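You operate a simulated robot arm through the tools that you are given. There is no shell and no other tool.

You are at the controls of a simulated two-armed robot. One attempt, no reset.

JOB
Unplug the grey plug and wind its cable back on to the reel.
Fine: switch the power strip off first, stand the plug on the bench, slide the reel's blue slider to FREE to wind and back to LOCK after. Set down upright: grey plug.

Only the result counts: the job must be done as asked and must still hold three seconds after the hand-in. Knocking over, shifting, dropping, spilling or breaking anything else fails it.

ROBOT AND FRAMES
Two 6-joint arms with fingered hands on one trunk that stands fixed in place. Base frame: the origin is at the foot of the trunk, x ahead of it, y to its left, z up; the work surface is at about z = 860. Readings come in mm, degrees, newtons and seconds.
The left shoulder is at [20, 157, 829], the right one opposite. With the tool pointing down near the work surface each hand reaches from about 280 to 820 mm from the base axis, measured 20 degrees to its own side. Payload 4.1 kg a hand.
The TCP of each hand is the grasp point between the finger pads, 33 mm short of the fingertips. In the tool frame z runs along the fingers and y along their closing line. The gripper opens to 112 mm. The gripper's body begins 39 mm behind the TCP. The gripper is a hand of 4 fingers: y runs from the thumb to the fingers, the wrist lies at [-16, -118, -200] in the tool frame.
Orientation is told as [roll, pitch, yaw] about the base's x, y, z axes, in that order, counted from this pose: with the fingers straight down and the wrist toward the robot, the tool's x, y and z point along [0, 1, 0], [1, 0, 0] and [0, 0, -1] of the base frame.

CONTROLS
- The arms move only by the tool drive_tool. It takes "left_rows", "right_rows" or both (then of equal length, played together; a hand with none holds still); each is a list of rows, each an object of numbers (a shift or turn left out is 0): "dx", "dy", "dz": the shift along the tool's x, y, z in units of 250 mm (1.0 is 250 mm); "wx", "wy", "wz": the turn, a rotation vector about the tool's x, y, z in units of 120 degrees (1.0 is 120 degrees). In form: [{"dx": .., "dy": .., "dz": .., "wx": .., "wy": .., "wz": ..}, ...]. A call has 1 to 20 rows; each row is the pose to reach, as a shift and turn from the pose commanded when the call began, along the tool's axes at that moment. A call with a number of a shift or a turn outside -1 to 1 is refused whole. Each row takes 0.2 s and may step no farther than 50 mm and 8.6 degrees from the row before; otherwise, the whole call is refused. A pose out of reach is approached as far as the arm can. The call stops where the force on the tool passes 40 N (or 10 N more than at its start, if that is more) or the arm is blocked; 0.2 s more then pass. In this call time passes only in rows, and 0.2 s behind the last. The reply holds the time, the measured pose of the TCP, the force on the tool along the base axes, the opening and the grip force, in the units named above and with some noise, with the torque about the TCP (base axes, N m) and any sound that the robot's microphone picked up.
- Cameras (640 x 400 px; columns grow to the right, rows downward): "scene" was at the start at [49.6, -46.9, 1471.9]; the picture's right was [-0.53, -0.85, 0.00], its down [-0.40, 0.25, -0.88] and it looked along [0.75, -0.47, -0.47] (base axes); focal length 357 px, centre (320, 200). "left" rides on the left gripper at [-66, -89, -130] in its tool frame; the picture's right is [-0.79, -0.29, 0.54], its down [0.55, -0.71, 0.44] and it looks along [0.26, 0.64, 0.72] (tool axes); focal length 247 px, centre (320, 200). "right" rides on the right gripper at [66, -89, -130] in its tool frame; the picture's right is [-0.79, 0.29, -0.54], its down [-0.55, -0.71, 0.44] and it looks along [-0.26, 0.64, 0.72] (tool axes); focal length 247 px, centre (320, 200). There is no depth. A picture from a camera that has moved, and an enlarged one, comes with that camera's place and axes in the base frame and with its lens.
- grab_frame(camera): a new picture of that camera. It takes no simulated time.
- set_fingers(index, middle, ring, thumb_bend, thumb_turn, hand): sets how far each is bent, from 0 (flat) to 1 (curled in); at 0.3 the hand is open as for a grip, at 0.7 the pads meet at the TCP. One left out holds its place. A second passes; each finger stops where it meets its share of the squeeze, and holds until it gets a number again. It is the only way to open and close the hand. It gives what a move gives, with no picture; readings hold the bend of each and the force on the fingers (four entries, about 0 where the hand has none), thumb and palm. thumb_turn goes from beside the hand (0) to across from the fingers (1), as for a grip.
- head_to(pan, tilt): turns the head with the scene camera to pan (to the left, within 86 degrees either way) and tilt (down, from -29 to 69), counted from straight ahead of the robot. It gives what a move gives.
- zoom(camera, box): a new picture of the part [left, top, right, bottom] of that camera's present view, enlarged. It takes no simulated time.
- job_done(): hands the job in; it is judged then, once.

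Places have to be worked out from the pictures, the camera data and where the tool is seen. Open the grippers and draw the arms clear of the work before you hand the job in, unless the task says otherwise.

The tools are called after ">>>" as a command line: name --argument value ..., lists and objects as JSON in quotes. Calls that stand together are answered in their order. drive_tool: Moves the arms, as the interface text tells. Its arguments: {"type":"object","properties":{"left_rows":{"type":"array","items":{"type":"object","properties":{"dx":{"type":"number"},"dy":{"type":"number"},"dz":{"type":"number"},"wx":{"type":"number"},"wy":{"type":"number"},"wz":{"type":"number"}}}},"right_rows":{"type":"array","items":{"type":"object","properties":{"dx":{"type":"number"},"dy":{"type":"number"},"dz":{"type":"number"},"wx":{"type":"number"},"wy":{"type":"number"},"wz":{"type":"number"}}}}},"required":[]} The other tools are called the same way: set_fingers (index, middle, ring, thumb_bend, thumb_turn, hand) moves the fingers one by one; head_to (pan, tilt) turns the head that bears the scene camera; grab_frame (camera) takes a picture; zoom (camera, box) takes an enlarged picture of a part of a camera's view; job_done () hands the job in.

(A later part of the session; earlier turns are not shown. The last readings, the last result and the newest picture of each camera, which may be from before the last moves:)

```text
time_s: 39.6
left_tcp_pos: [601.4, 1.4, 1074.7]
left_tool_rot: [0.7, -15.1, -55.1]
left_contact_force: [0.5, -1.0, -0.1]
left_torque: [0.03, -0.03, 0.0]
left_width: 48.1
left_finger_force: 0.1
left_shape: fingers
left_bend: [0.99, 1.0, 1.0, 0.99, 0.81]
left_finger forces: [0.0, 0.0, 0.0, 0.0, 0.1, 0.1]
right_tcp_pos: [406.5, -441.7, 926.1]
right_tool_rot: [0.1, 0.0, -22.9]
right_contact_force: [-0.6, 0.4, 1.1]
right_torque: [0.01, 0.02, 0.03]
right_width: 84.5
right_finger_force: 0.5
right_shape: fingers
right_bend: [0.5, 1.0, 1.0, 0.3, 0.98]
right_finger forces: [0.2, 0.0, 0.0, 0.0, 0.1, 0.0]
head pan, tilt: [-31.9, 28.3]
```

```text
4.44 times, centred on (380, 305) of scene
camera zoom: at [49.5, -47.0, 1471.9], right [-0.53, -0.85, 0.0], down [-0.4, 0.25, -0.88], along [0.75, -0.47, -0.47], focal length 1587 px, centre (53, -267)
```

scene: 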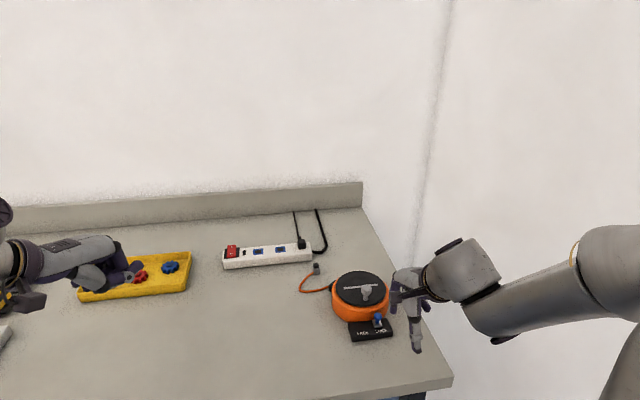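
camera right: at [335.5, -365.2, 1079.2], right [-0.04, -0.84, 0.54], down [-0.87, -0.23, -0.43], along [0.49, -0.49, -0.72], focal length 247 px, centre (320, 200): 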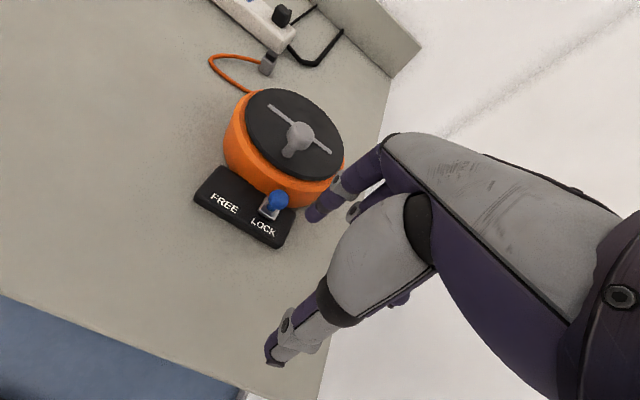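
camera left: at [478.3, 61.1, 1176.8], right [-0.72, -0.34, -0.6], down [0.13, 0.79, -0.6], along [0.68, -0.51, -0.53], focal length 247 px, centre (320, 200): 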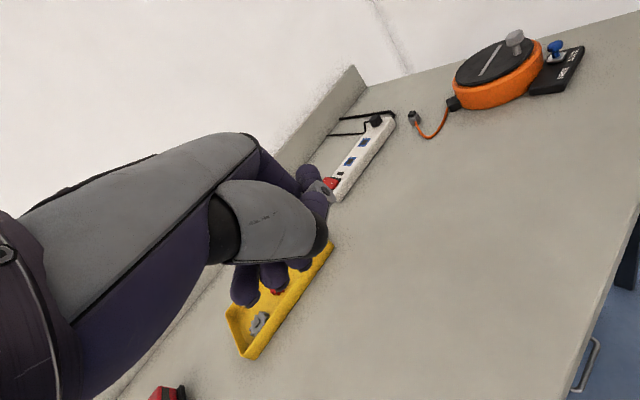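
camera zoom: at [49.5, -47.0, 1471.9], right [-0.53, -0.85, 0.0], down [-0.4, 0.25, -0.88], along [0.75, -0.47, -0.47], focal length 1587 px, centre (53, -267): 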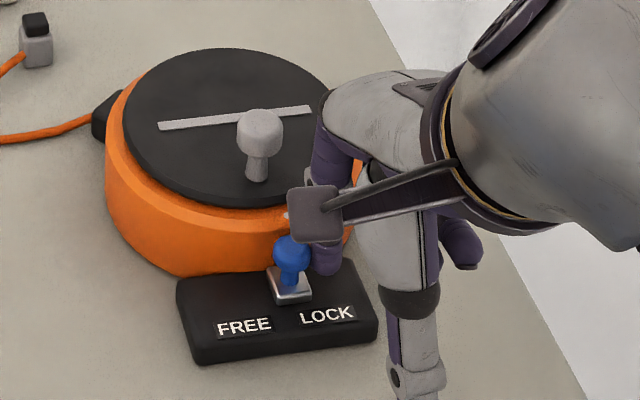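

The slider is moving with negligible force and the reel stays put. I continue 16 mm.

>>> drive_tool --right_rows '[{"dx": 0.02}, {"dx": 0.04}, {"dx": 0.064}]'

>>> zoom --camera "right" --box '[220, 150, 360, 260]'

>>> zoom --camera "scene" --box '[330, 260, 430, 350]'

>>> zoom --camera "left" --box '[500, 15, 600, 95]'

```text
time_s: 40.4
left_tcp_pos: [601.4, 1.1, 1075.8]
left_tool_rot: [0.8, -15.2, -55.1]
left_contact_force: [0.0, 0.1, 0.3]
left_torque: [-0.03, -0.02, -0.01]
left_width: 48.0
left_finger_force: 0.0
left_shape: fingers
left_bend: [0.99, 1.0, 1.0, 0.99, 0.81]
left_finger forces: [0.1, 0.0, 0.0, 0.0, 0.0, 0.0]
right_tcp_pos: [411.1, -427.2, 924.1]
right_tool_rot: [0.1, 0.0, -22.9]
right_contact_force: [0.1, 0.4, -0.5]
right_torque: [0.02, 0.06, 0.01]
right_width: 84.9
right_finger_force: 0.0
right_shape: fingers
right_bend: [0.5, 1.0, 1.0, 0.3, 0.98]
right_finger forces: [0.0, 0.0, 0.1, 0.1, 0.1, 0.1]
head pan, tilt: [-31.9, 28.3]
```

```text
3.64 times, centred on (290, 205) of right
camera zoom: at [354.7, -332.5, 1055.5], right [-0.04, -0.84, 0.54], down [-0.87, -0.23, -0.44], along [0.49, -0.49, -0.72], focal length 898 px, centre (429, 182)
```

zoom: 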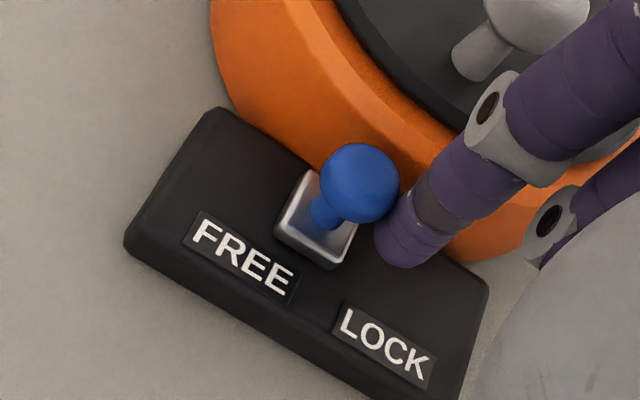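

```text
4.44 times, centred on (380, 305) of scene
camera zoom: at [49.5, -47.0, 1471.9], right [-0.53, -0.85, 0.0], down [-0.4, 0.25, -0.88], along [0.75, -0.47, -0.47], focal length 1587 px, centre (53, -267)
```

zoom: 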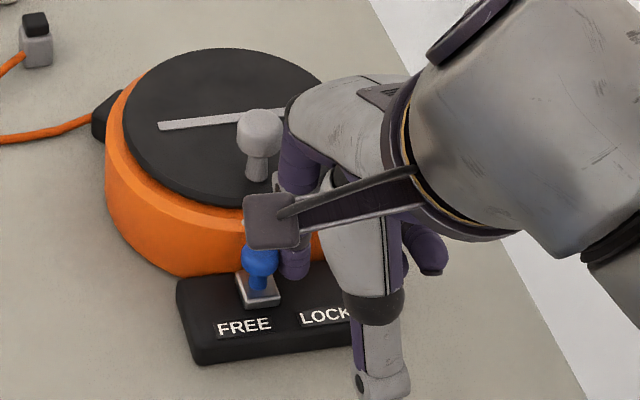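

```text
5.00 times, centred on (550, 55) of left
camera zoom: at [477.9, 61.0, 1177.0], right [-0.72, -0.34, -0.61], down [0.13, 0.79, -0.6], along [0.68, -0.51, -0.53], focal length 1235 px, centre (-830, 925)
```

zoom: 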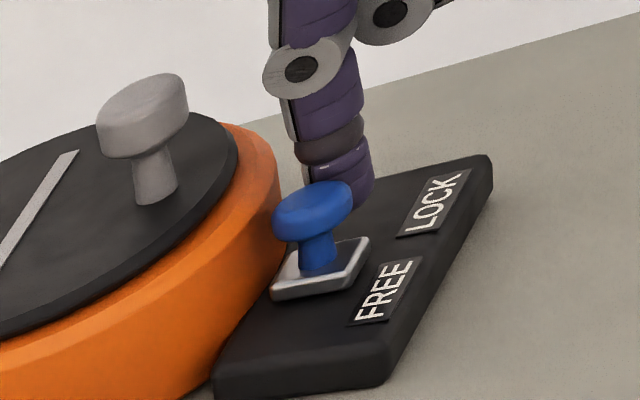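

Slider is about 24 mm along; FREE needs ~16 mm more, and the finger clears the crank knob. I push on in small steps.

>>> drive_tool --right_rows '[{"dx": 0.014}, {"dx": 0.028}, {"dx": 0.042}, {"dx": 0.054}]'

>>> zoom --camera "right" --box '[220, 150, 360, 260]'

>>> zoom --camera "scene" --box '[330, 260, 430, 350]'

>>> zoom --camera "left" --box '[500, 15, 600, 95]'

```text
time_s: 41.4
left_tcp_pos: [600.5, 0.3, 1074.9]
left_tool_rot: [0.8, -15.3, -55.3]
left_contact_force: [0.0, -0.5, 0.7]
left_torque: [0.02, 0.01, 0.0]
left_width: 48.2
left_finger_force: 0.0
left_shape: fingers
left_bend: [0.99, 1.0, 1.0, 0.99, 0.81]
left_finger forces: [0.1, 0.0, 0.1, 0.0, 0.0, 0.1]
right_tcp_pos: [417.2, -415.4, 924.5]
right_tool_rot: [-0.2, -0.2, -23.3]
right_contact_force: [-6.7, -15.1, 3.6]
right_torque: [-0.42, -0.01, -0.64]
right_width: 84.2
right_finger_force: 8.3
right_shape: fingers
right_bend: [0.51, 1.0, 1.0, 0.3, 0.98]
right_finger forces: [17.3, 0.0, 0.1, 0.0, 0.0, 0.1]
head pan, tilt: [-31.9, 28.3]
```

```text
3.64 times, centred on (290, 205) of right
camera zoom: at [360.0, -321.3, 1054.3], right [-0.05, -0.84, 0.54], down [-0.87, -0.23, -0.44], along [0.49, -0.49, -0.72], focal length 898 px, centre (429, 182)
```

zoom: 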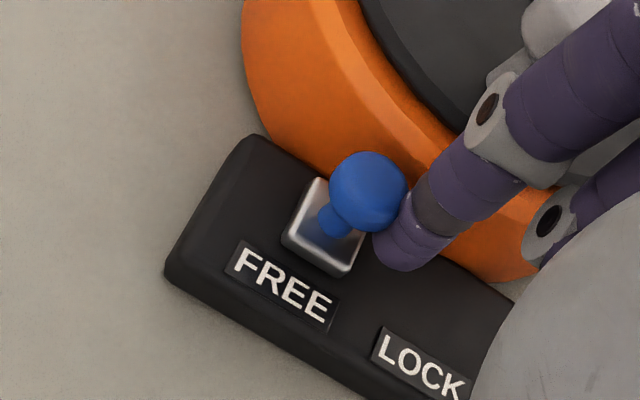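

```text
4.44 times, centred on (380, 305) of scene
camera zoom: at [49.2, -47.5, 1471.9], right [-0.53, -0.85, 0.0], down [-0.4, 0.25, -0.88], along [0.75, -0.47, -0.47], focal length 1587 px, centre (53, -267)
```

zoom: 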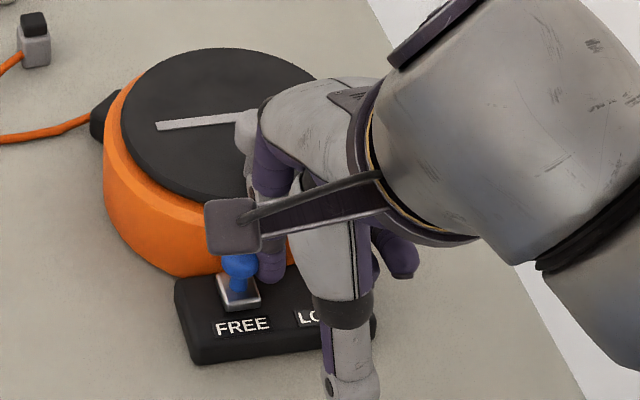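

```text
5.00 times, centred on (550, 55) of left
camera zoom: at [477.8, 60.2, 1177.1], right [-0.72, -0.34, -0.61], down [0.13, 0.79, -0.6], along [0.68, -0.51, -0.53], focal length 1235 px, centre (-830, 925)
```

zoom: 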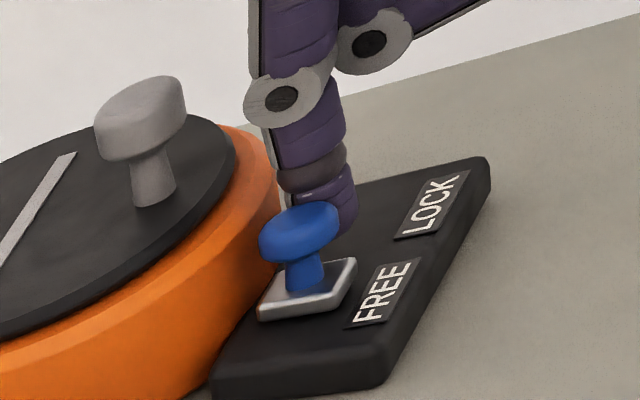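

The slider reached its end stop at FREE (16 N on the finger). I back off 6 mm, then raise the finger clear.

>>> drive_tool --right_rows '[{"dx": -0.014}, {"dx": -0.03}, {"dx": -0.035, "dy": -0.02, "dz": -0.08}, {"dx": -0.035, "dy": -0.06, "dz": -0.22}, {"dx": -0.035, "dy": -0.08, "dz": -0.36}]'

>>> zoom --camera "scene" --box '[310, 240, 430, 350]'

>>> zoom --camera "left" --box '[440, 10, 600, 120]'

>>> zoom --camera "right" --box '[160, 100, 360, 260]'

```text
time_s: 42.6
left_tcp_pos: [602.6, 1.8, 1074.9]
left_tool_rot: [0.9, -15.1, -55.2]
left_contact_force: [-0.3, 0.1, -0.9]
left_torque: [-0.03, 0.0, 0.0]
left_width: 48.1
left_finger_force: 0.1
left_shape: fingers
left_bend: [0.99, 1.0, 1.0, 0.99, 0.81]
left_finger forces: [0.1, 0.0, 0.1, 0.0, 0.1, 0.0]
right_tcp_pos: [394.6, -414.0, 1015.7]
right_tool_rot: [-0.1, 0.0, -22.8]
right_contact_force: [-0.3, 0.2, -0.1]
right_torque: [0.02, -0.02, 0.0]
right_width: 85.2
right_finger_force: 0.0
right_shape: fingers
right_bend: [0.5, 1.0, 1.0, 0.3, 0.98]
right_finger forces: [0.0, 0.0, 0.0, 0.1, 0.1, 0.0]
head pan, tilt: [-31.9, 28.3]
```

```text
3.64 times, centred on (370, 295) of scene
camera zoom: at [49.8, -47.0, 1471.9], right [-0.53, -0.85, 0.0], down [-0.4, 0.25, -0.88], along [0.75, -0.47, -0.47], focal length 1299 px, centre (138, -146)
```

zoom: 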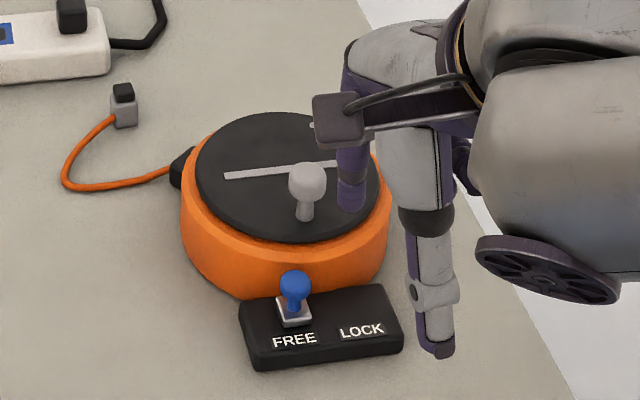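

```text
3.64 times, centred on (520, 65) of left
camera zoom: at [478.1, 61.0, 1176.9], right [-0.72, -0.34, -0.61], down [0.13, 0.79, -0.6], along [0.68, -0.51, -0.53], focal length 898 px, centre (-407, 691)
```

zoom: 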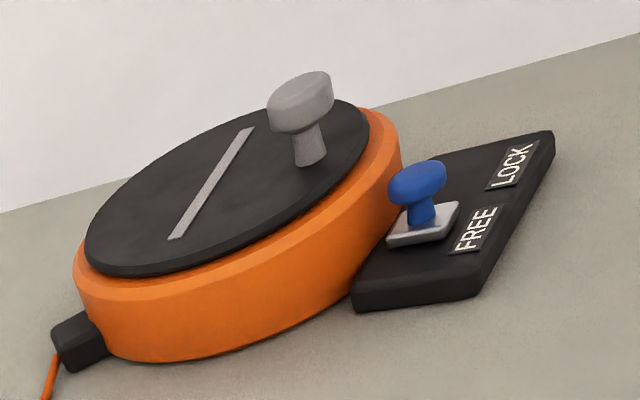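

```text
2.50 times, centred on (260, 180) of right
camera zoom: at [336.1, -320.0, 1145.8], right [-0.04, -0.84, 0.54], down [-0.87, -0.24, -0.43], along [0.49, -0.49, -0.72], focal length 617 px, centre (470, 250)
```

zoom: 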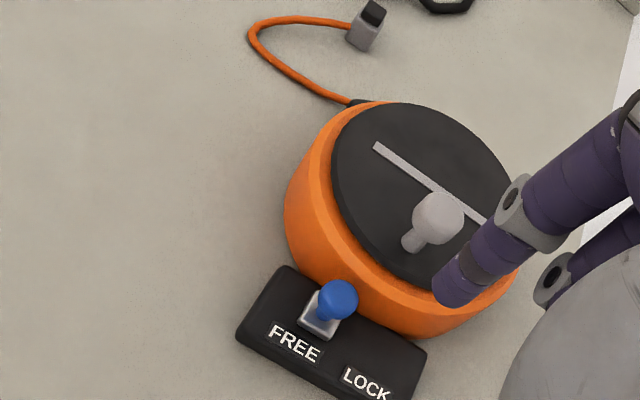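

Slider sits at FREE and the reel hasn't moved. Next I crank: first a test of the clockwise direction, so I place the index finger just behind the knob on its right-hand side (≈24 mm from it), thumb opened wider.

>>> set_fingers --hand "right" --index 0.5 --thumb_bend 0.12

>>> drive_tool --right_rows '[{"dx": -0.047, "dy": 0.125}, {"dx": -0.094, "dy": 0.25}, {"dx": -0.094, "dy": 0.25, "dz": 0.1}]'

>>> zoom --camera "scene" --box '[310, 240, 430, 350]'

>>> zoom --camera "left" --box '[440, 0, 600, 110]'

>>> zoom --camera "right" --box '[160, 100, 360, 260]'

```text
time_s: 43.6
left_tcp_pos: [601.9, 0.1, 1075.3]
left_tool_rot: [0.8, -15.1, -55.2]
left_contact_force: [0.5, 0.2, 0.2]
left_torque: [0.0, 0.06, 0.01]
left_width: 48.0
left_finger_force: 0.1
left_shape: fingers
left_bend: [0.99, 1.0, 1.0, 0.99, 0.81]
left_finger forces: [0.0, 0.1, 0.0, 0.0, 0.1, 0.0]
right_tcp_pos: [392.5, -413.6, 1015.2]
right_tool_rot: [-0.1, 0.1, -22.9]
right_contact_force: [-0.5, -0.6, -0.5]
right_torque: [0.03, -0.01, 0.0]
right_width: 101.3
right_finger_force: 0.0
right_shape: fingers
right_bend: [0.5, 1.0, 1.0, 0.12, 0.98]
right_finger forces: [0.1, 0.1, 0.0, 0.0, 0.0, 0.1]
head pan, tilt: [-31.9, 28.3]
```

```text
time_s: 44.4
left_tcp_pos: [601.2, 2.5, 1075.3]
left_tool_rot: [0.8, -15.2, -55.2]
left_contact_force: [0.5, 0.9, -0.3]
left_torque: [0.0, 0.0, 0.0]
left_width: 48.1
left_finger_force: 0.1
left_shape: fingers
left_bend: [0.99, 1.0, 1.0, 0.99, 0.81]
left_finger forces: [0.0, 0.0, 0.1, 0.1, 0.1, 0.1]
right_tcp_pos: [443.4, -458.1, 988.7]
right_tool_rot: [0.0, 0.0, -22.9]
right_contact_force: [-0.4, 0.8, -0.2]
right_torque: [-0.01, 0.0, 0.0]
right_width: 101.1
right_finger_force: 0.1
right_shape: fingers
right_bend: [0.5, 1.0, 1.0, 0.12, 0.98]
right_finger forces: [0.0, 0.1, 0.1, 0.0, 0.1, 0.0]
head pan, tilt: [-31.9, 28.3]
```

```text
3.64 times, centred on (370, 295) of scene
camera zoom: at [49.4, -46.8, 1471.9], right [-0.53, -0.85, 0.0], down [-0.4, 0.25, -0.88], along [0.75, -0.47, -0.47], focal length 1299 px, centre (138, -146)
```

zoom: 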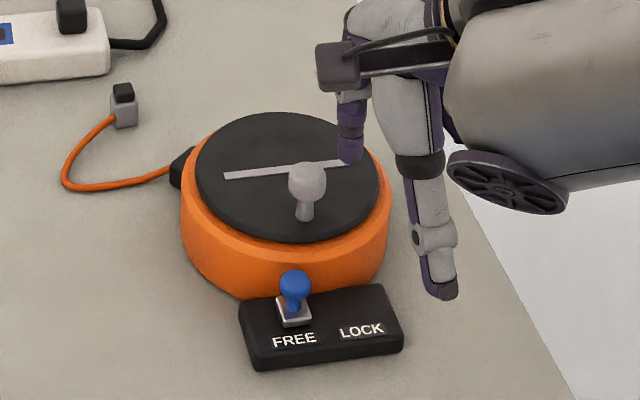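

```text
3.64 times, centred on (520, 55) of left
camera zoom: at [477.8, 61.1, 1177.0], right [-0.72, -0.34, -0.61], down [0.13, 0.79, -0.6], along [0.68, -0.51, -0.52], focal length 898 px, centre (-407, 727)
```

zoom: 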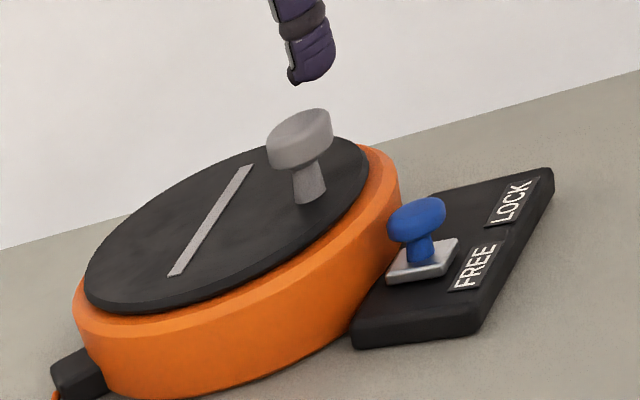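

```text
2.50 times, centred on (260, 180) of right
camera zoom: at [386.7, -364.3, 1119.5], right [-0.04, -0.84, 0.54], down [-0.87, -0.23, -0.44], along [0.49, -0.49, -0.72], focal length 617 px, centre (470, 250)
```

zoom: 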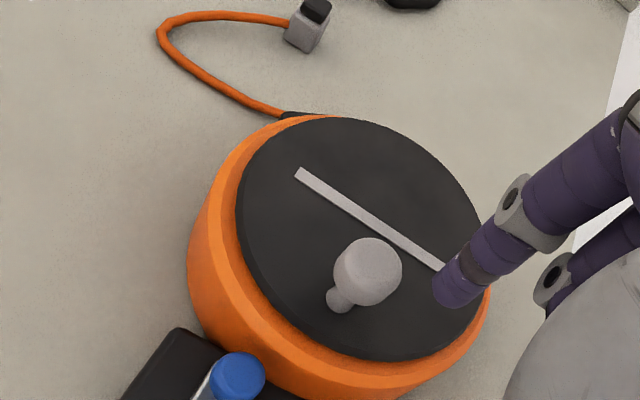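

Good clear views: finger ~24 mm behind the knob, thumb will stay above the slider. I lower the fingertip to just above the disc.

>>> drive_tool --right_rows '[{"dz": 0.065}, {"dz": 0.128}]'

>>> zoom --camera "scene" --box '[310, 240, 430, 350]'

>>> zoom --camera "left" --box '[440, 0, 600, 110]'

>>> zoom --camera "right" --box '[160, 100, 360, 260]'

```text
time_s: 45.0
left_tcp_pos: [602.3, 0.6, 1075.3]
left_tool_rot: [0.8, -15.2, -55.2]
left_contact_force: [0.9, -0.2, 1.1]
left_torque: [-0.03, -0.02, 0.01]
left_width: 48.2
left_finger_force: 0.0
left_shape: fingers
left_bend: [0.99, 1.0, 1.0, 0.99, 0.81]
left_finger forces: [0.1, 0.1, 0.0, 0.0, 0.0, 0.0]
right_tcp_pos: [444.3, -460.0, 957.6]
right_tool_rot: [0.0, 0.1, -23.0]
right_contact_force: [-0.1, -0.5, 0.7]
right_torque: [-0.01, 0.0, -0.01]
right_width: 101.2
right_finger_force: 0.0
right_shape: fingers
right_bend: [0.5, 1.0, 1.0, 0.12, 0.98]
right_finger forces: [0.0, 0.0, 0.0, 0.0, 0.0, 0.0]
head pan, tilt: [-31.9, 28.3]
```

```text
3.64 times, centred on (370, 295) of scene
camera zoom: at [49.4, -46.8, 1471.9], right [-0.53, -0.85, 0.0], down [-0.4, 0.25, -0.88], along [0.75, -0.47, -0.47], focal length 1299 px, centre (138, -146)
```

zoom: 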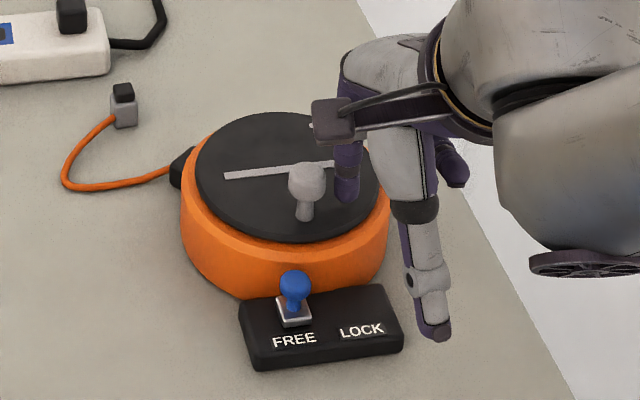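

```text
3.64 times, centred on (520, 55) of left
camera zoom: at [477.9, 61.1, 1177.0], right [-0.72, -0.34, -0.61], down [0.13, 0.79, -0.6], along [0.68, -0.51, -0.52], focal length 898 px, centre (-407, 727)
```

zoom: 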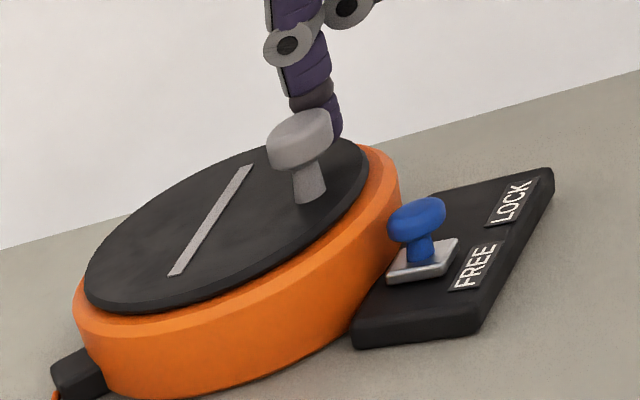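

```text
2.50 times, centred on (260, 180) of right
camera zoom: at [388.5, -366.2, 1087.4], right [-0.04, -0.84, 0.54], down [-0.87, -0.23, -0.44], along [0.49, -0.49, -0.72], focal length 617 px, centre (470, 250)
```

zoom: 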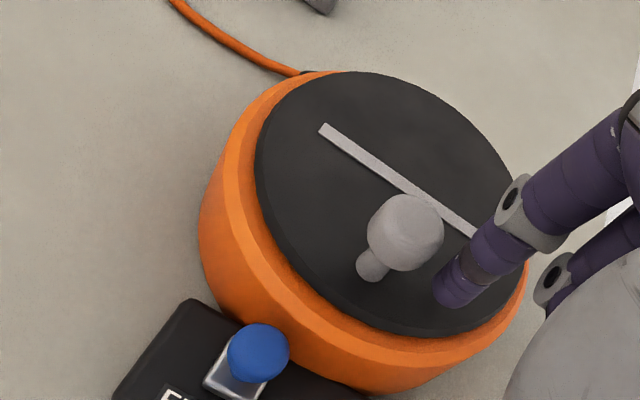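

Finger is in place beside the knob. I push along the arc (clockwise) for ~50° of finger travel and check the reel and cable.

>>> drive_tool --right_rows '[{"dx": 0.028, "dy": -0.009}, {"dx": 0.054, "dy": -0.018}, {"dx": 0.082, "dy": -0.021}, {"dx": 0.11, "dy": -0.02}, {"dx": 0.137, "dy": -0.015}]'

>>> zoom --camera "scene" --box '[310, 240, 430, 350]'

>>> zoom --camera "right" --box '[160, 60, 360, 220]'

```text
time_s: 46.2
left_tcp_pos: [601.4, 1.0, 1074.4]
left_tool_rot: [0.8, -15.0, -55.2]
left_contact_force: [0.0, -0.8, 0.2]
left_torque: [0.02, -0.01, 0.0]
left_width: 47.9
left_finger_force: 0.0
left_shape: fingers
left_bend: [0.99, 1.0, 1.0, 0.99, 0.81]
left_finger forces: [0.0, 0.0, 0.0, 0.0, 0.0, 0.0]
right_tcp_pos: [453.2, -426.0, 956.1]
right_tool_rot: [0.1, 0.0, -22.9]
right_contact_force: [-0.1, 0.3, -1.1]
right_torque: [0.0, -0.01, 0.01]
right_width: 101.1
right_finger_force: 0.6
right_shape: fingers
right_bend: [0.5, 1.0, 1.0, 0.12, 0.98]
right_finger forces: [0.2, 0.0, 0.0, 0.0, 0.1, 0.0]
head pan, tilt: [-31.9, 28.3]
```

```text
3.64 times, centred on (370, 295) of scene
camera zoom: at [49.5, -47.0, 1471.9], right [-0.53, -0.85, 0.0], down [-0.4, 0.25, -0.88], along [0.75, -0.47, -0.47], focal length 1299 px, centre (138, -146)
```

zoom: 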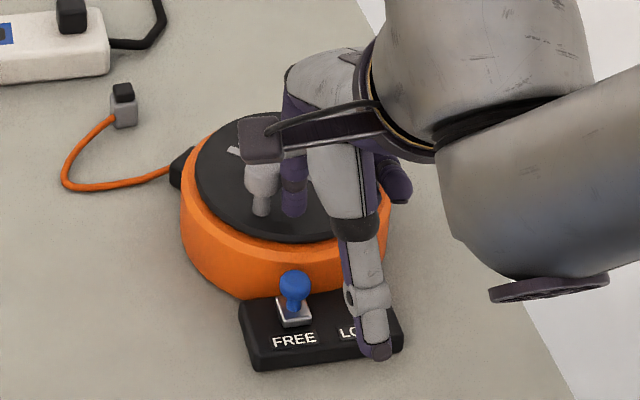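

```text
2.50 times, centred on (260, 140) of right
camera zoom: at [395.8, -332.4, 1086.8], right [-0.05, -0.84, 0.54], down [-0.87, -0.23, -0.44], along [0.49, -0.49, -0.72], focal length 617 px, centre (470, 350)
```

zoom: 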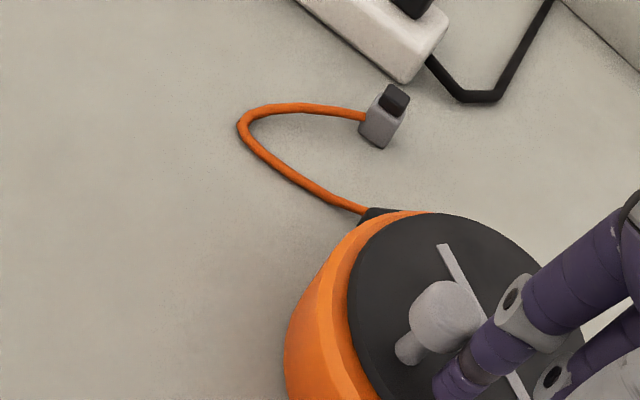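

The disc rotates with the finger at almost no force. I compare the cable loop closely now, then continue the arc a bit to see whether it shortens or lengthens.

>>> zoom --camera "scene" --box '[290, 250, 370, 300]'

>>> drive_tool --right_rows '[{"dx": 0.026, "dy": 0.011}, {"dx": 0.049, "dy": 0.026}, {"dx": 0.07, "dy": 0.044}, {"dx": 0.087, "dy": 0.066}]'

>>> zoom --camera "scene" --box '[290, 250, 370, 300]'

>>> zoom --camera "right" --box '[160, 60, 360, 220]'

```text
8.00 times, centred on (330, 275) of scene
camera zoom: at [49.5, -47.0, 1471.9], right [-0.53, -0.85, 0.0], down [-0.4, 0.25, -0.88], along [0.75, -0.47, -0.47], focal length 2857 px, centre (240, -400)
```

zoom: 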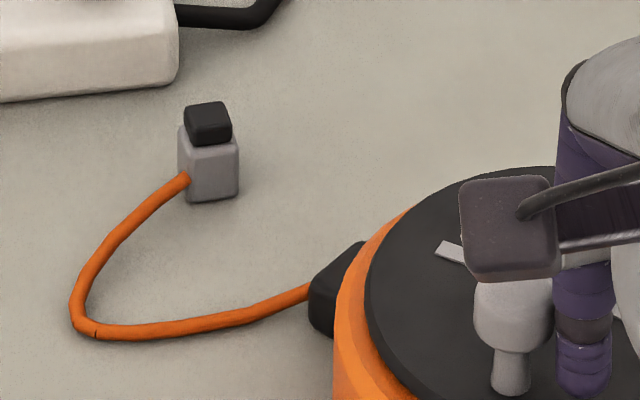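

```text
time_s: 47.2
left_tcp_pos: [601.3, 1.0, 1073.9]
left_tool_rot: [0.8, -15.1, -55.2]
left_contact_force: [-0.9, 0.2, 0.2]
left_torque: [-0.02, -0.01, 0.0]
left_width: 48.0
left_finger_force: 0.0
left_shape: fingers
left_bend: [0.99, 1.0, 1.0, 0.99, 0.81]
left_finger forces: [0.0, 0.0, 0.0, 0.0, 0.1, 0.0]
right_tcp_pos: [478.1, -412.0, 958.2]
right_tool_rot: [-0.1, 0.0, -22.9]
right_contact_force: [-0.1, -0.6, 0.1]
right_torque: [-0.02, -0.01, -0.01]
right_width: 101.0
right_finger_force: 0.0
right_shape: fingers
right_bend: [0.5, 1.0, 1.0, 0.12, 0.98]
right_finger forces: [0.0, 0.1, 0.1, 0.1, 0.0, 0.0]
head pan, tilt: [-31.9, 28.3]
```

```text
8.00 times, centred on (330, 275) of scene
camera zoom: at [49.5, -46.9, 1471.9], right [-0.53, -0.85, 0.0], down [-0.4, 0.25, -0.88], along [0.75, -0.47, -0.47], focal length 2857 px, centre (240, -400)
```

zoom: 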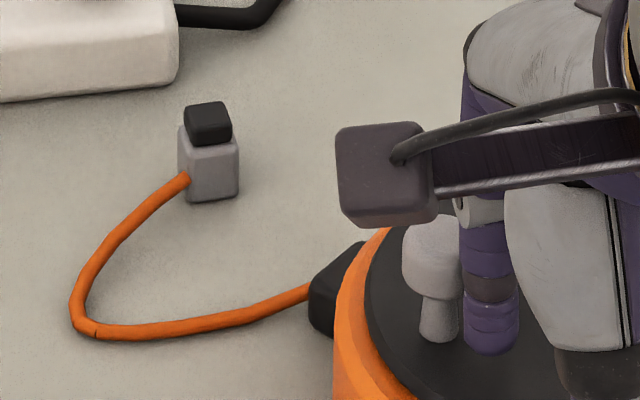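

```text
2.50 times, centred on (260, 140) of right
camera zoom: at [420.1, -319.6, 1088.8], right [-0.04, -0.84, 0.54], down [-0.87, -0.23, -0.44], along [0.49, -0.49, -0.72], focal length 617 px, centre (470, 350)
```

zoom: 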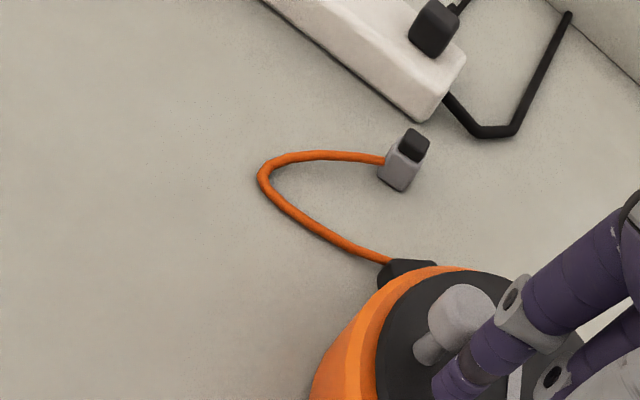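

The cable shows no change after ~85° clockwise, so that direction isn't winding. I hop the finger over the knob to its other side to test counter-clockwise.

>>> drive_tool --right_rows '[{"dx": -0.009, "dy": -0.013}, {"dx": -0.009, "dy": -0.013, "dz": -0.1}, {"dx": -0.005, "dy": 0.0, "dz": -0.2}, {"dx": 0.0, "dy": 0.09, "dz": -0.2}, {"dx": 0.005, "dy": 0.181, "dz": -0.2}, {"dx": 0.005, "dy": 0.181, "dz": -0.1}, {"dx": 0.005, "dy": 0.181, "dz": 0.0}]'

>>> zoom --camera "scene" --box '[290, 240, 410, 330]'

>>> zoom --camera "left" --box '[400, 0, 600, 130]'

>>> zoom --camera "right" --box '[160, 60, 360, 260]'

```text
time_s: 48.8
left_tcp_pos: [600.3, 1.2, 1074.5]
left_tool_rot: [0.9, -15.2, -55.2]
left_contact_force: [0.0, 0.6, -0.6]
left_torque: [0.0, 0.02, 0.01]
left_width: 48.2
left_finger_force: 0.1
left_shape: fingers
left_bend: [0.99, 1.0, 1.0, 0.99, 0.81]
left_finger forces: [0.1, 0.0, 0.0, 0.0, 0.0, 0.0]
right_tcp_pos: [520.1, -428.5, 955.1]
right_tool_rot: [-0.1, 0.0, -23.0]
right_contact_force: [0.5, 0.0, -0.8]
right_torque: [0.02, -0.02, -0.02]
right_width: 101.0
right_finger_force: 0.0
right_shape: fingers
right_bend: [0.5, 1.0, 1.0, 0.12, 0.98]
right_finger forces: [0.0, 0.0, 0.1, 0.1, 0.1, 0.1]
head pan, tilt: [-31.9, 28.3]
```

```text
4.44 times, centred on (350, 285) of scene
camera zoom: at [49.4, -46.8, 1471.9], right [-0.53, -0.85, 0.0], down [-0.4, 0.25, -0.88], along [0.75, -0.47, -0.47], focal length 1587 px, centre (187, -178)
```

zoom: 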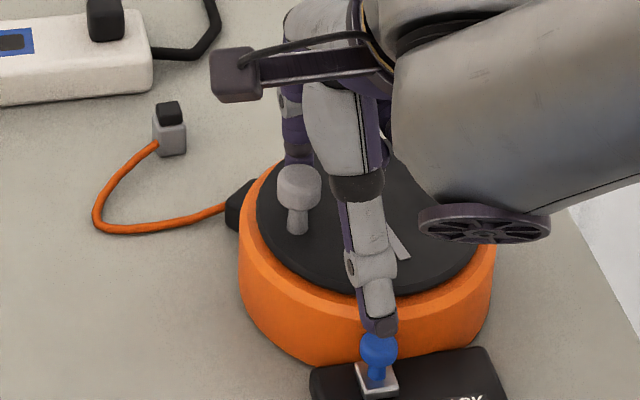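

```text
3.08 times, centred on (500, 65) of left
camera zoom: at [477.8, 61.1, 1177.0], right [-0.72, -0.34, -0.61], down [0.13, 0.79, -0.6], along [0.68, -0.51, -0.52], focal length 760 px, centre (-234, 615)
```

zoom: 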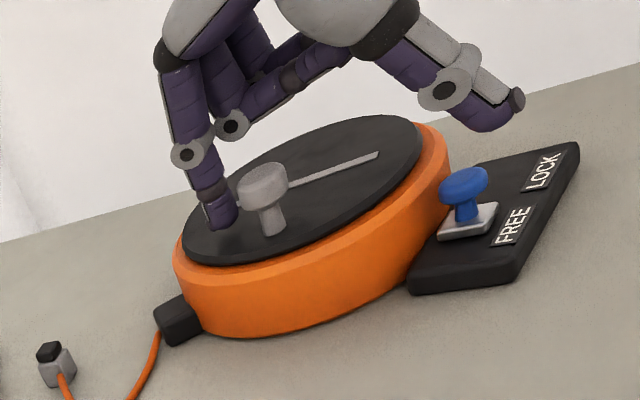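

```text
2.00 times, centred on (260, 160) of right
camera zoom: at [462.8, -333.9, 1085.3], right [-0.04, -0.84, 0.54], down [-0.87, -0.23, -0.44], along [0.49, -0.49, -0.72], focal length 494 px, centre (440, 280)
```

zoom: 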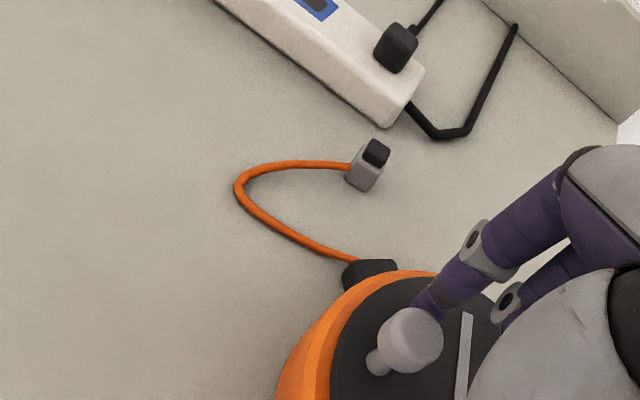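

Finger is now on the far-left side of the knob, everything clear. I push counter-clockwise ~70° and compare the cable.

>>> drive_tool --right_rows '[{"dx": 0.027, "dy": -0.006}, {"dx": 0.04, "dy": -0.033}, {"dx": 0.048, "dy": -0.061}, {"dx": 0.05, "dy": -0.091}, {"dx": 0.048, "dy": -0.12}, {"dx": 0.04, "dy": -0.149}, {"dx": 0.027, "dy": -0.176}, {"dx": 0.01, "dy": -0.2}]'

>>> zoom --camera "scene" --box '[290, 250, 370, 300]'

>>> zoom --camera "right" --box '[160, 60, 360, 260]'

>>> zoom --camera "left" --box '[400, 0, 600, 130]'

```text
time_s: 50.6
left_tcp_pos: [601.7, 0.1, 1075.8]
left_tool_rot: [0.8, -15.1, -55.2]
left_contact_force: [0.0, 0.0, 0.6]
left_torque: [0.04, 0.01, 0.03]
left_width: 48.0
left_finger_force: 0.0
left_shape: fingers
left_bend: [0.99, 1.0, 1.0, 0.99, 0.81]
left_finger forces: [0.0, 0.1, 0.1, 0.1, 0.0, 0.0]
right_tcp_pos: [474.1, -407.6, 956.5]
right_tool_rot: [0.0, -0.1, -22.9]
right_contact_force: [0.1, 0.2, -0.1]
right_torque: [0.0, 0.02, 0.05]
right_width: 101.1
right_finger_force: 0.0
right_shape: fingers
right_bend: [0.5, 1.0, 1.0, 0.12, 0.98]
right_finger forces: [0.1, 0.0, 0.0, 0.0, 0.1, 0.0]
head pan, tilt: [-31.9, 28.3]
```

```text
8.00 times, centred on (330, 275) of scene
camera zoom: at [49.7, -46.9, 1471.9], right [-0.53, -0.85, 0.0], down [-0.4, 0.25, -0.88], along [0.75, -0.47, -0.47], focal length 2857 px, centre (240, -400)
```

zoom: 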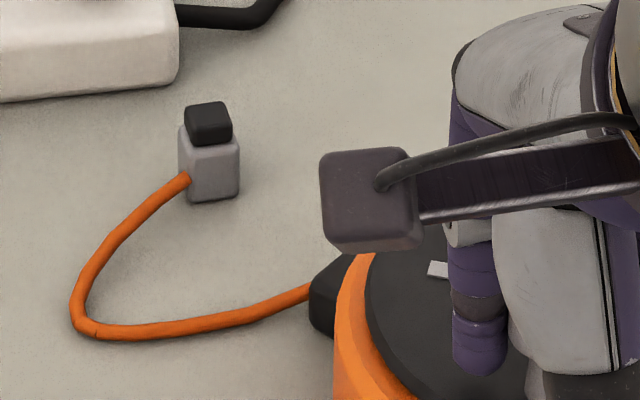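

```text
2.00 times, centred on (260, 160) of right
camera zoom: at [416.9, -313.6, 1087.3], right [-0.04, -0.84, 0.54], down [-0.87, -0.23, -0.44], along [0.49, -0.49, -0.72], focal length 494 px, centre (440, 280)
```

zoom: 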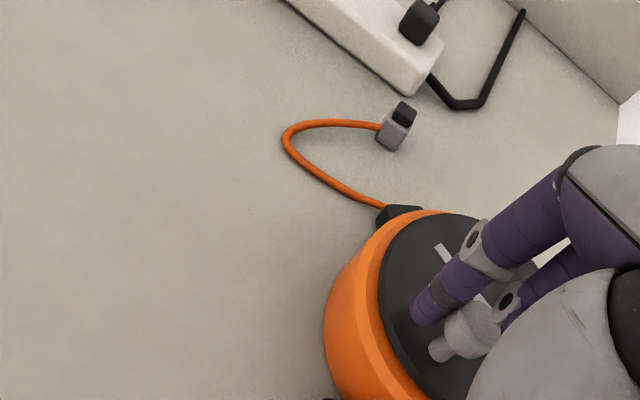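

```text
3.08 times, centred on (500, 65) of left
camera zoom: at [478.0, 61.1, 1177.0], right [-0.72, -0.34, -0.61], down [0.13, 0.79, -0.6], along [0.68, -0.51, -0.53], focal length 760 px, centre (-234, 615)
```

zoom: 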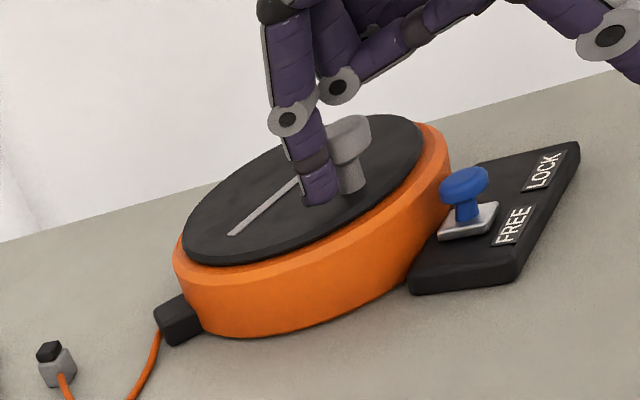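

The disc follows counter-clockwise too; it is still short of its starting angle, so the cable may only respond beyond that. I continue CCW ~120°, raising the finger 5 mm for clearance above the knob.

>>> drive_tool --right_rows '[{"dx": -0.016, "dy": -0.019, "dz": -0.01}, {"dx": -0.04, "dy": -0.036, "dz": -0.02}, {"dx": -0.067, "dy": -0.048, "dz": -0.02}, {"dx": -0.096, "dy": -0.056, "dz": -0.02}, {"dx": -0.125, "dy": -0.059, "dz": -0.02}, {"dx": -0.155, "dy": -0.056, "dz": -0.02}, {"dx": -0.183, "dy": -0.048, "dz": -0.02}, {"dx": -0.21, "dy": -0.036, "dz": -0.02}, {"dx": -0.234, "dy": -0.019, "dz": -0.02}, {"dx": -0.256, "dy": 0.002, "dz": -0.02}, {"dx": -0.272, "dy": 0.026, "dz": -0.02}, {"dx": -0.285, "dy": 0.053, "dz": -0.02}, {"dx": -0.293, "dy": 0.082, "dz": -0.02}]'

>>> zoom --camera "scene" --box '[290, 240, 410, 330]'

>>> zoom --camera "left" --box '[400, 0, 600, 130]'

>>> zoom --camera "right" --box '[160, 60, 360, 260]'

```text
time_s: 51.8
left_tcp_pos: [601.9, 0.5, 1074.7]
left_tool_rot: [0.7, -15.1, -55.2]
left_contact_force: [0.0, -0.3, 0.0]
left_torque: [-0.01, 0.0, 0.04]
left_width: 48.2
left_finger_force: 0.0
left_shape: fingers
left_bend: [0.99, 1.0, 1.0, 0.99, 0.81]
left_finger forces: [0.0, 0.0, 0.0, 0.0, 0.0, 0.0]
right_tcp_pos: [452.2, -419.5, 962.5]
right_tool_rot: [0.8, 0.0, -21.3]
right_contact_force: [6.9, 14.9, 0.3]
right_torque: [0.41, -0.24, 0.63]
right_width: 105.2
right_finger_force: 8.8
right_shape: fingers
right_bend: [0.47, 1.0, 1.0, 0.12, 0.98]
right_finger forces: [16.1, 0.0, 0.0, 0.1, 0.0, 0.0]
head pan, tilt: [-31.9, 28.3]
stopped in row 6 (right hand): the force on the tool passed its limit at 45 N (the readings are from after the stop); the commanded pose is now the measured one
```

```text
4.44 times, centred on (350, 285) of scene
camera zoom: at [49.9, -46.0, 1471.9], right [-0.53, -0.85, 0.0], down [-0.4, 0.25, -0.88], along [0.75, -0.47, -0.47], focal length 1587 px, centre (187, -178)
```

zoom: 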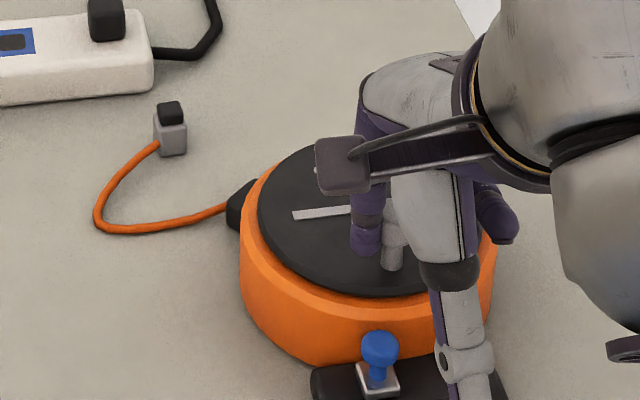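

```text
3.08 times, centred on (500, 65) of left
camera zoom: at [478.2, 61.8, 1176.9], right [-0.72, -0.34, -0.61], down [0.13, 0.79, -0.6], along [0.68, -0.51, -0.52], focal length 760 px, centre (-234, 615)
```

zoom: 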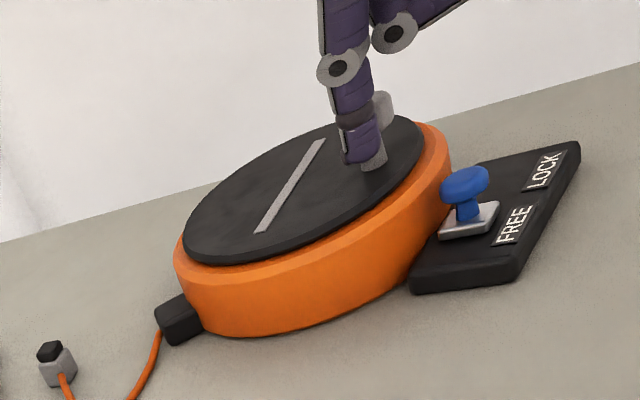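

```text
2.00 times, centred on (260, 160) of right
camera zoom: at [391.1, -329.7, 1094.2], right [-0.03, -0.85, 0.53], down [-0.86, -0.25, -0.44], along [0.51, -0.46, -0.72], focal length 494 px, centre (440, 280)
```

zoom: 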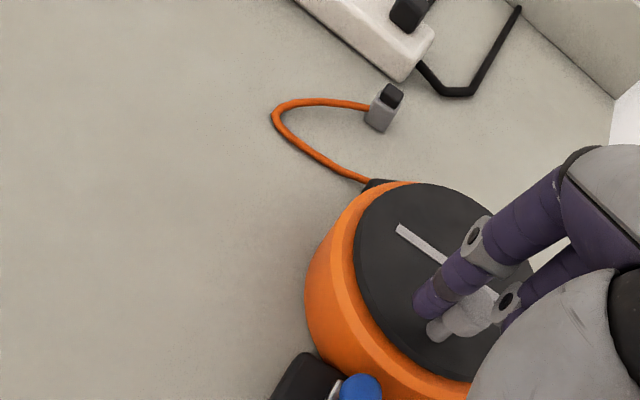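

The crank hit a hard stop right at its starting angle counter-clockwise, so clockwise is the winding direction (with the start as zero). I back off, hop the finger over to the other side again and re-align the hand.

>>> drive_tool --right_rows '[{"dx": 0.024}, {"dx": 0.024, "dz": -0.1, "wx": -0.0012, "wy": -0.0031, "wz": 0.0067}, {"dx": 0.024, "dz": -0.2, "wx": -0.0024, "wy": -0.0062, "wz": 0.0133}, {"dx": -0.07, "dy": 0.023, "dz": -0.2, "wx": -0.0024, "wy": -0.0062, "wz": 0.0133}, {"dx": -0.167, "dy": 0.046, "dz": -0.2, "wx": -0.0024, "wy": -0.0062, "wz": 0.0133}, {"dx": -0.167, "dy": 0.046, "dz": -0.1, "wx": -0.0024, "wy": -0.0062, "wz": 0.0133}, {"dx": -0.167, "dy": 0.046, "dz": 0.01, "wx": -0.0024, "wy": -0.0062, "wz": 0.0133}]'

>>> zoom --camera "scene" --box '[290, 240, 410, 330]'

>>> zoom --camera "left" --box '[400, 0, 600, 130]'

>>> zoom --camera "right" --box '[160, 60, 360, 260]'

```text
time_s: 53.4
left_tcp_pos: [602.6, 1.0, 1075.3]
left_tool_rot: [0.8, -15.0, -55.3]
left_contact_force: [0.7, 0.6, 0.2]
left_torque: [0.03, -0.02, 0.0]
left_width: 47.9
left_finger_force: 0.0
left_shape: fingers
left_bend: [0.99, 1.0, 1.0, 0.99, 0.81]
left_finger forces: [0.1, 0.0, 0.0, 0.0, 0.0, 0.1]
right_tcp_pos: [449.2, -467.2, 959.3]
right_tool_rot: [0.0, -0.2, -23.4]
right_contact_force: [0.6, 0.1, 0.3]
right_torque: [-0.02, 0.02, 0.03]
right_width: 101.1
right_finger_force: 0.1
right_shape: fingers
right_bend: [0.5, 1.0, 1.0, 0.12, 0.98]
right_finger forces: [0.0, 0.1, 0.0, 0.1, 0.0, 0.1]
head pan, tilt: [-31.9, 28.3]
```

```text
4.44 times, centred on (350, 285) of scene
camera zoom: at [49.4, -46.7, 1471.9], right [-0.53, -0.85, 0.0], down [-0.4, 0.25, -0.88], along [0.75, -0.47, -0.47], focal length 1587 px, centre (187, -178)
```

zoom: 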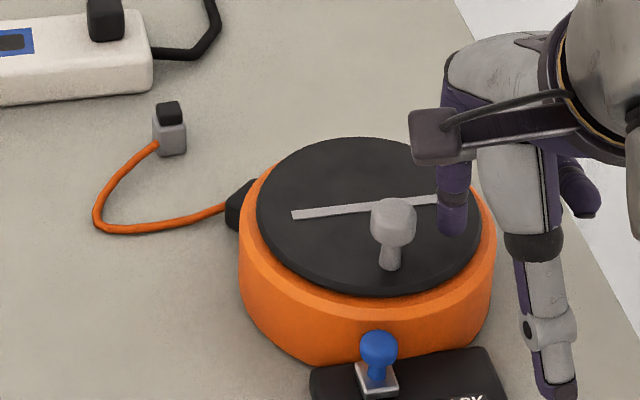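

```text
3.08 times, centred on (500, 65) of left
camera zoom: at [477.8, 61.3, 1177.0], right [-0.72, -0.34, -0.61], down [0.13, 0.79, -0.6], along [0.68, -0.51, -0.52], focal length 760 px, centre (-234, 615)
```

zoom: 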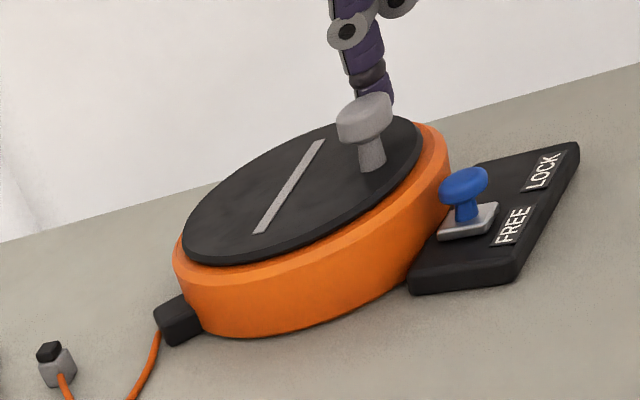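

```text
2.00 times, centred on (260, 160) of right
camera zoom: at [391.1, -372.9, 1088.3], right [-0.05, -0.84, 0.54], down [-0.87, -0.23, -0.44], along [0.49, -0.49, -0.72], focal length 494 px, centre (440, 280)
```

zoom: 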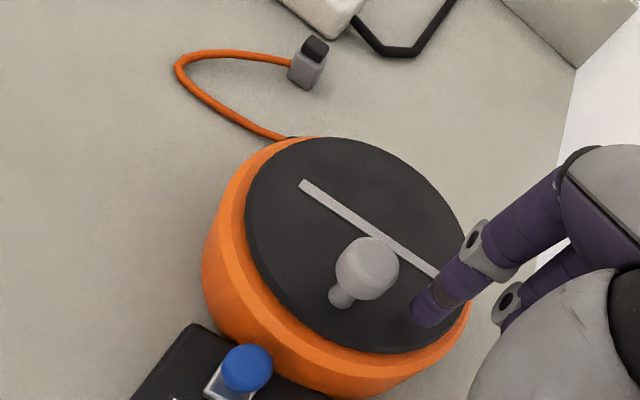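

Disc is back at its start and the reel hasn't moved. Now I wind clockwise: first ~180° of finger travel along the arc, then check.

>>> drive_tool --right_rows '[{"dx": 0.042, "dy": -0.033}, {"dx": 0.09, "dy": -0.055}, {"dx": 0.143, "dy": -0.06}, {"dx": 0.195, "dy": -0.049}, {"dx": 0.241, "dy": -0.022}, {"dx": 0.276, "dy": 0.017}, {"dx": 0.298, "dy": 0.066}, {"dx": 0.304, "dy": 0.118}, {"dx": 0.293, "dy": 0.17}, {"dx": 0.266, "dy": 0.216}]'

>>> zoom --camera "scene" --box '[290, 240, 410, 330]'

>>> zoom --camera "left" --box '[400, 0, 600, 130]'

>>> zoom --camera "right" --box '[160, 60, 360, 260]'

```text
time_s: 55.6
left_tcp_pos: [602.0, 0.8, 1075.2]
left_tool_rot: [0.7, -15.1, -55.2]
left_contact_force: [-0.7, -0.2, 1.0]
left_torque: [0.0, -0.01, 0.02]
left_width: 47.9
left_finger_force: 0.1
left_shape: fingers
left_bend: [0.99, 1.0, 1.0, 0.99, 0.81]
left_finger forces: [0.1, 0.0, 0.0, 0.0, 0.0, 0.0]
right_tcp_pos: [522.6, -426.3, 960.1]
right_tool_rot: [0.0, -0.2, -23.4]
right_contact_force: [-1.2, 0.6, 0.5]
right_torque: [0.04, -0.04, 0.02]
right_width: 101.0
right_finger_force: 0.4
right_shape: fingers
right_bend: [0.5, 1.0, 1.0, 0.12, 0.98]
right_finger forces: [0.3, 0.0, 0.1, 0.1, 0.1, 0.0]
head pan, tilt: [-31.9, 28.3]
```

```text
4.44 times, centred on (350, 285) of scene
camera zoom: at [49.4, -46.8, 1471.9], right [-0.53, -0.85, 0.0], down [-0.4, 0.25, -0.88], along [0.75, -0.47, -0.47], focal length 1587 px, centre (187, -178)
```

zoom: 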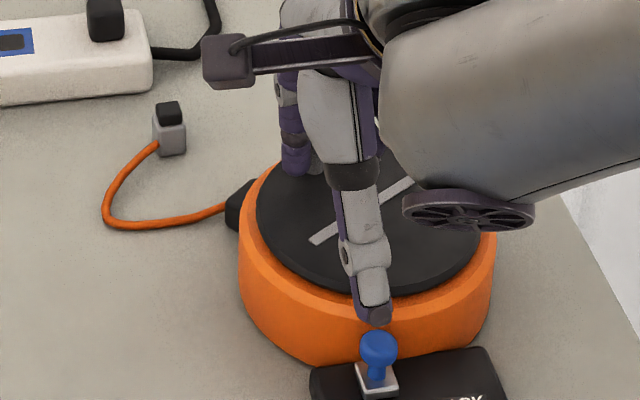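

```text
3.08 times, centred on (500, 65) of left
camera zoom: at [477.9, 61.1, 1177.0], right [-0.72, -0.34, -0.61], down [0.13, 0.79, -0.6], along [0.68, -0.51, -0.52], focal length 760 px, centre (-234, 615)
```

zoom: 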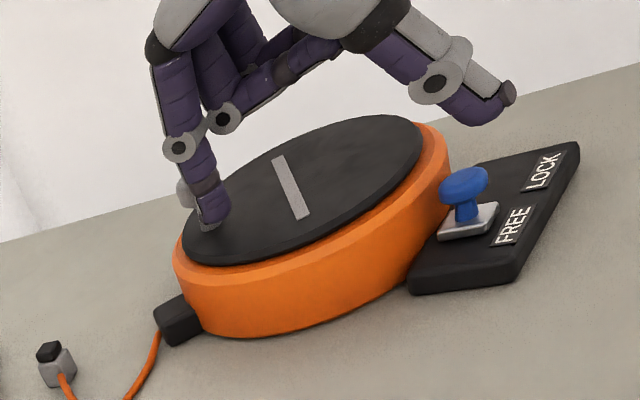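

```text
2.00 times, centred on (260, 160) of right
camera zoom: at [465.6, -332.2, 1090.5], right [-0.05, -0.84, 0.54], down [-0.87, -0.23, -0.44], along [0.49, -0.49, -0.72], focal length 494 px, centre (440, 280)
```

zoom: 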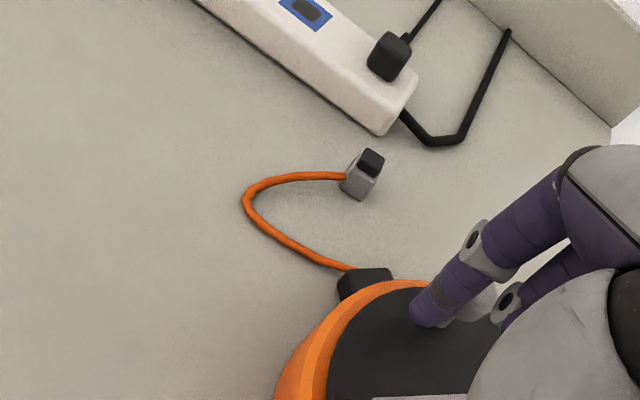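

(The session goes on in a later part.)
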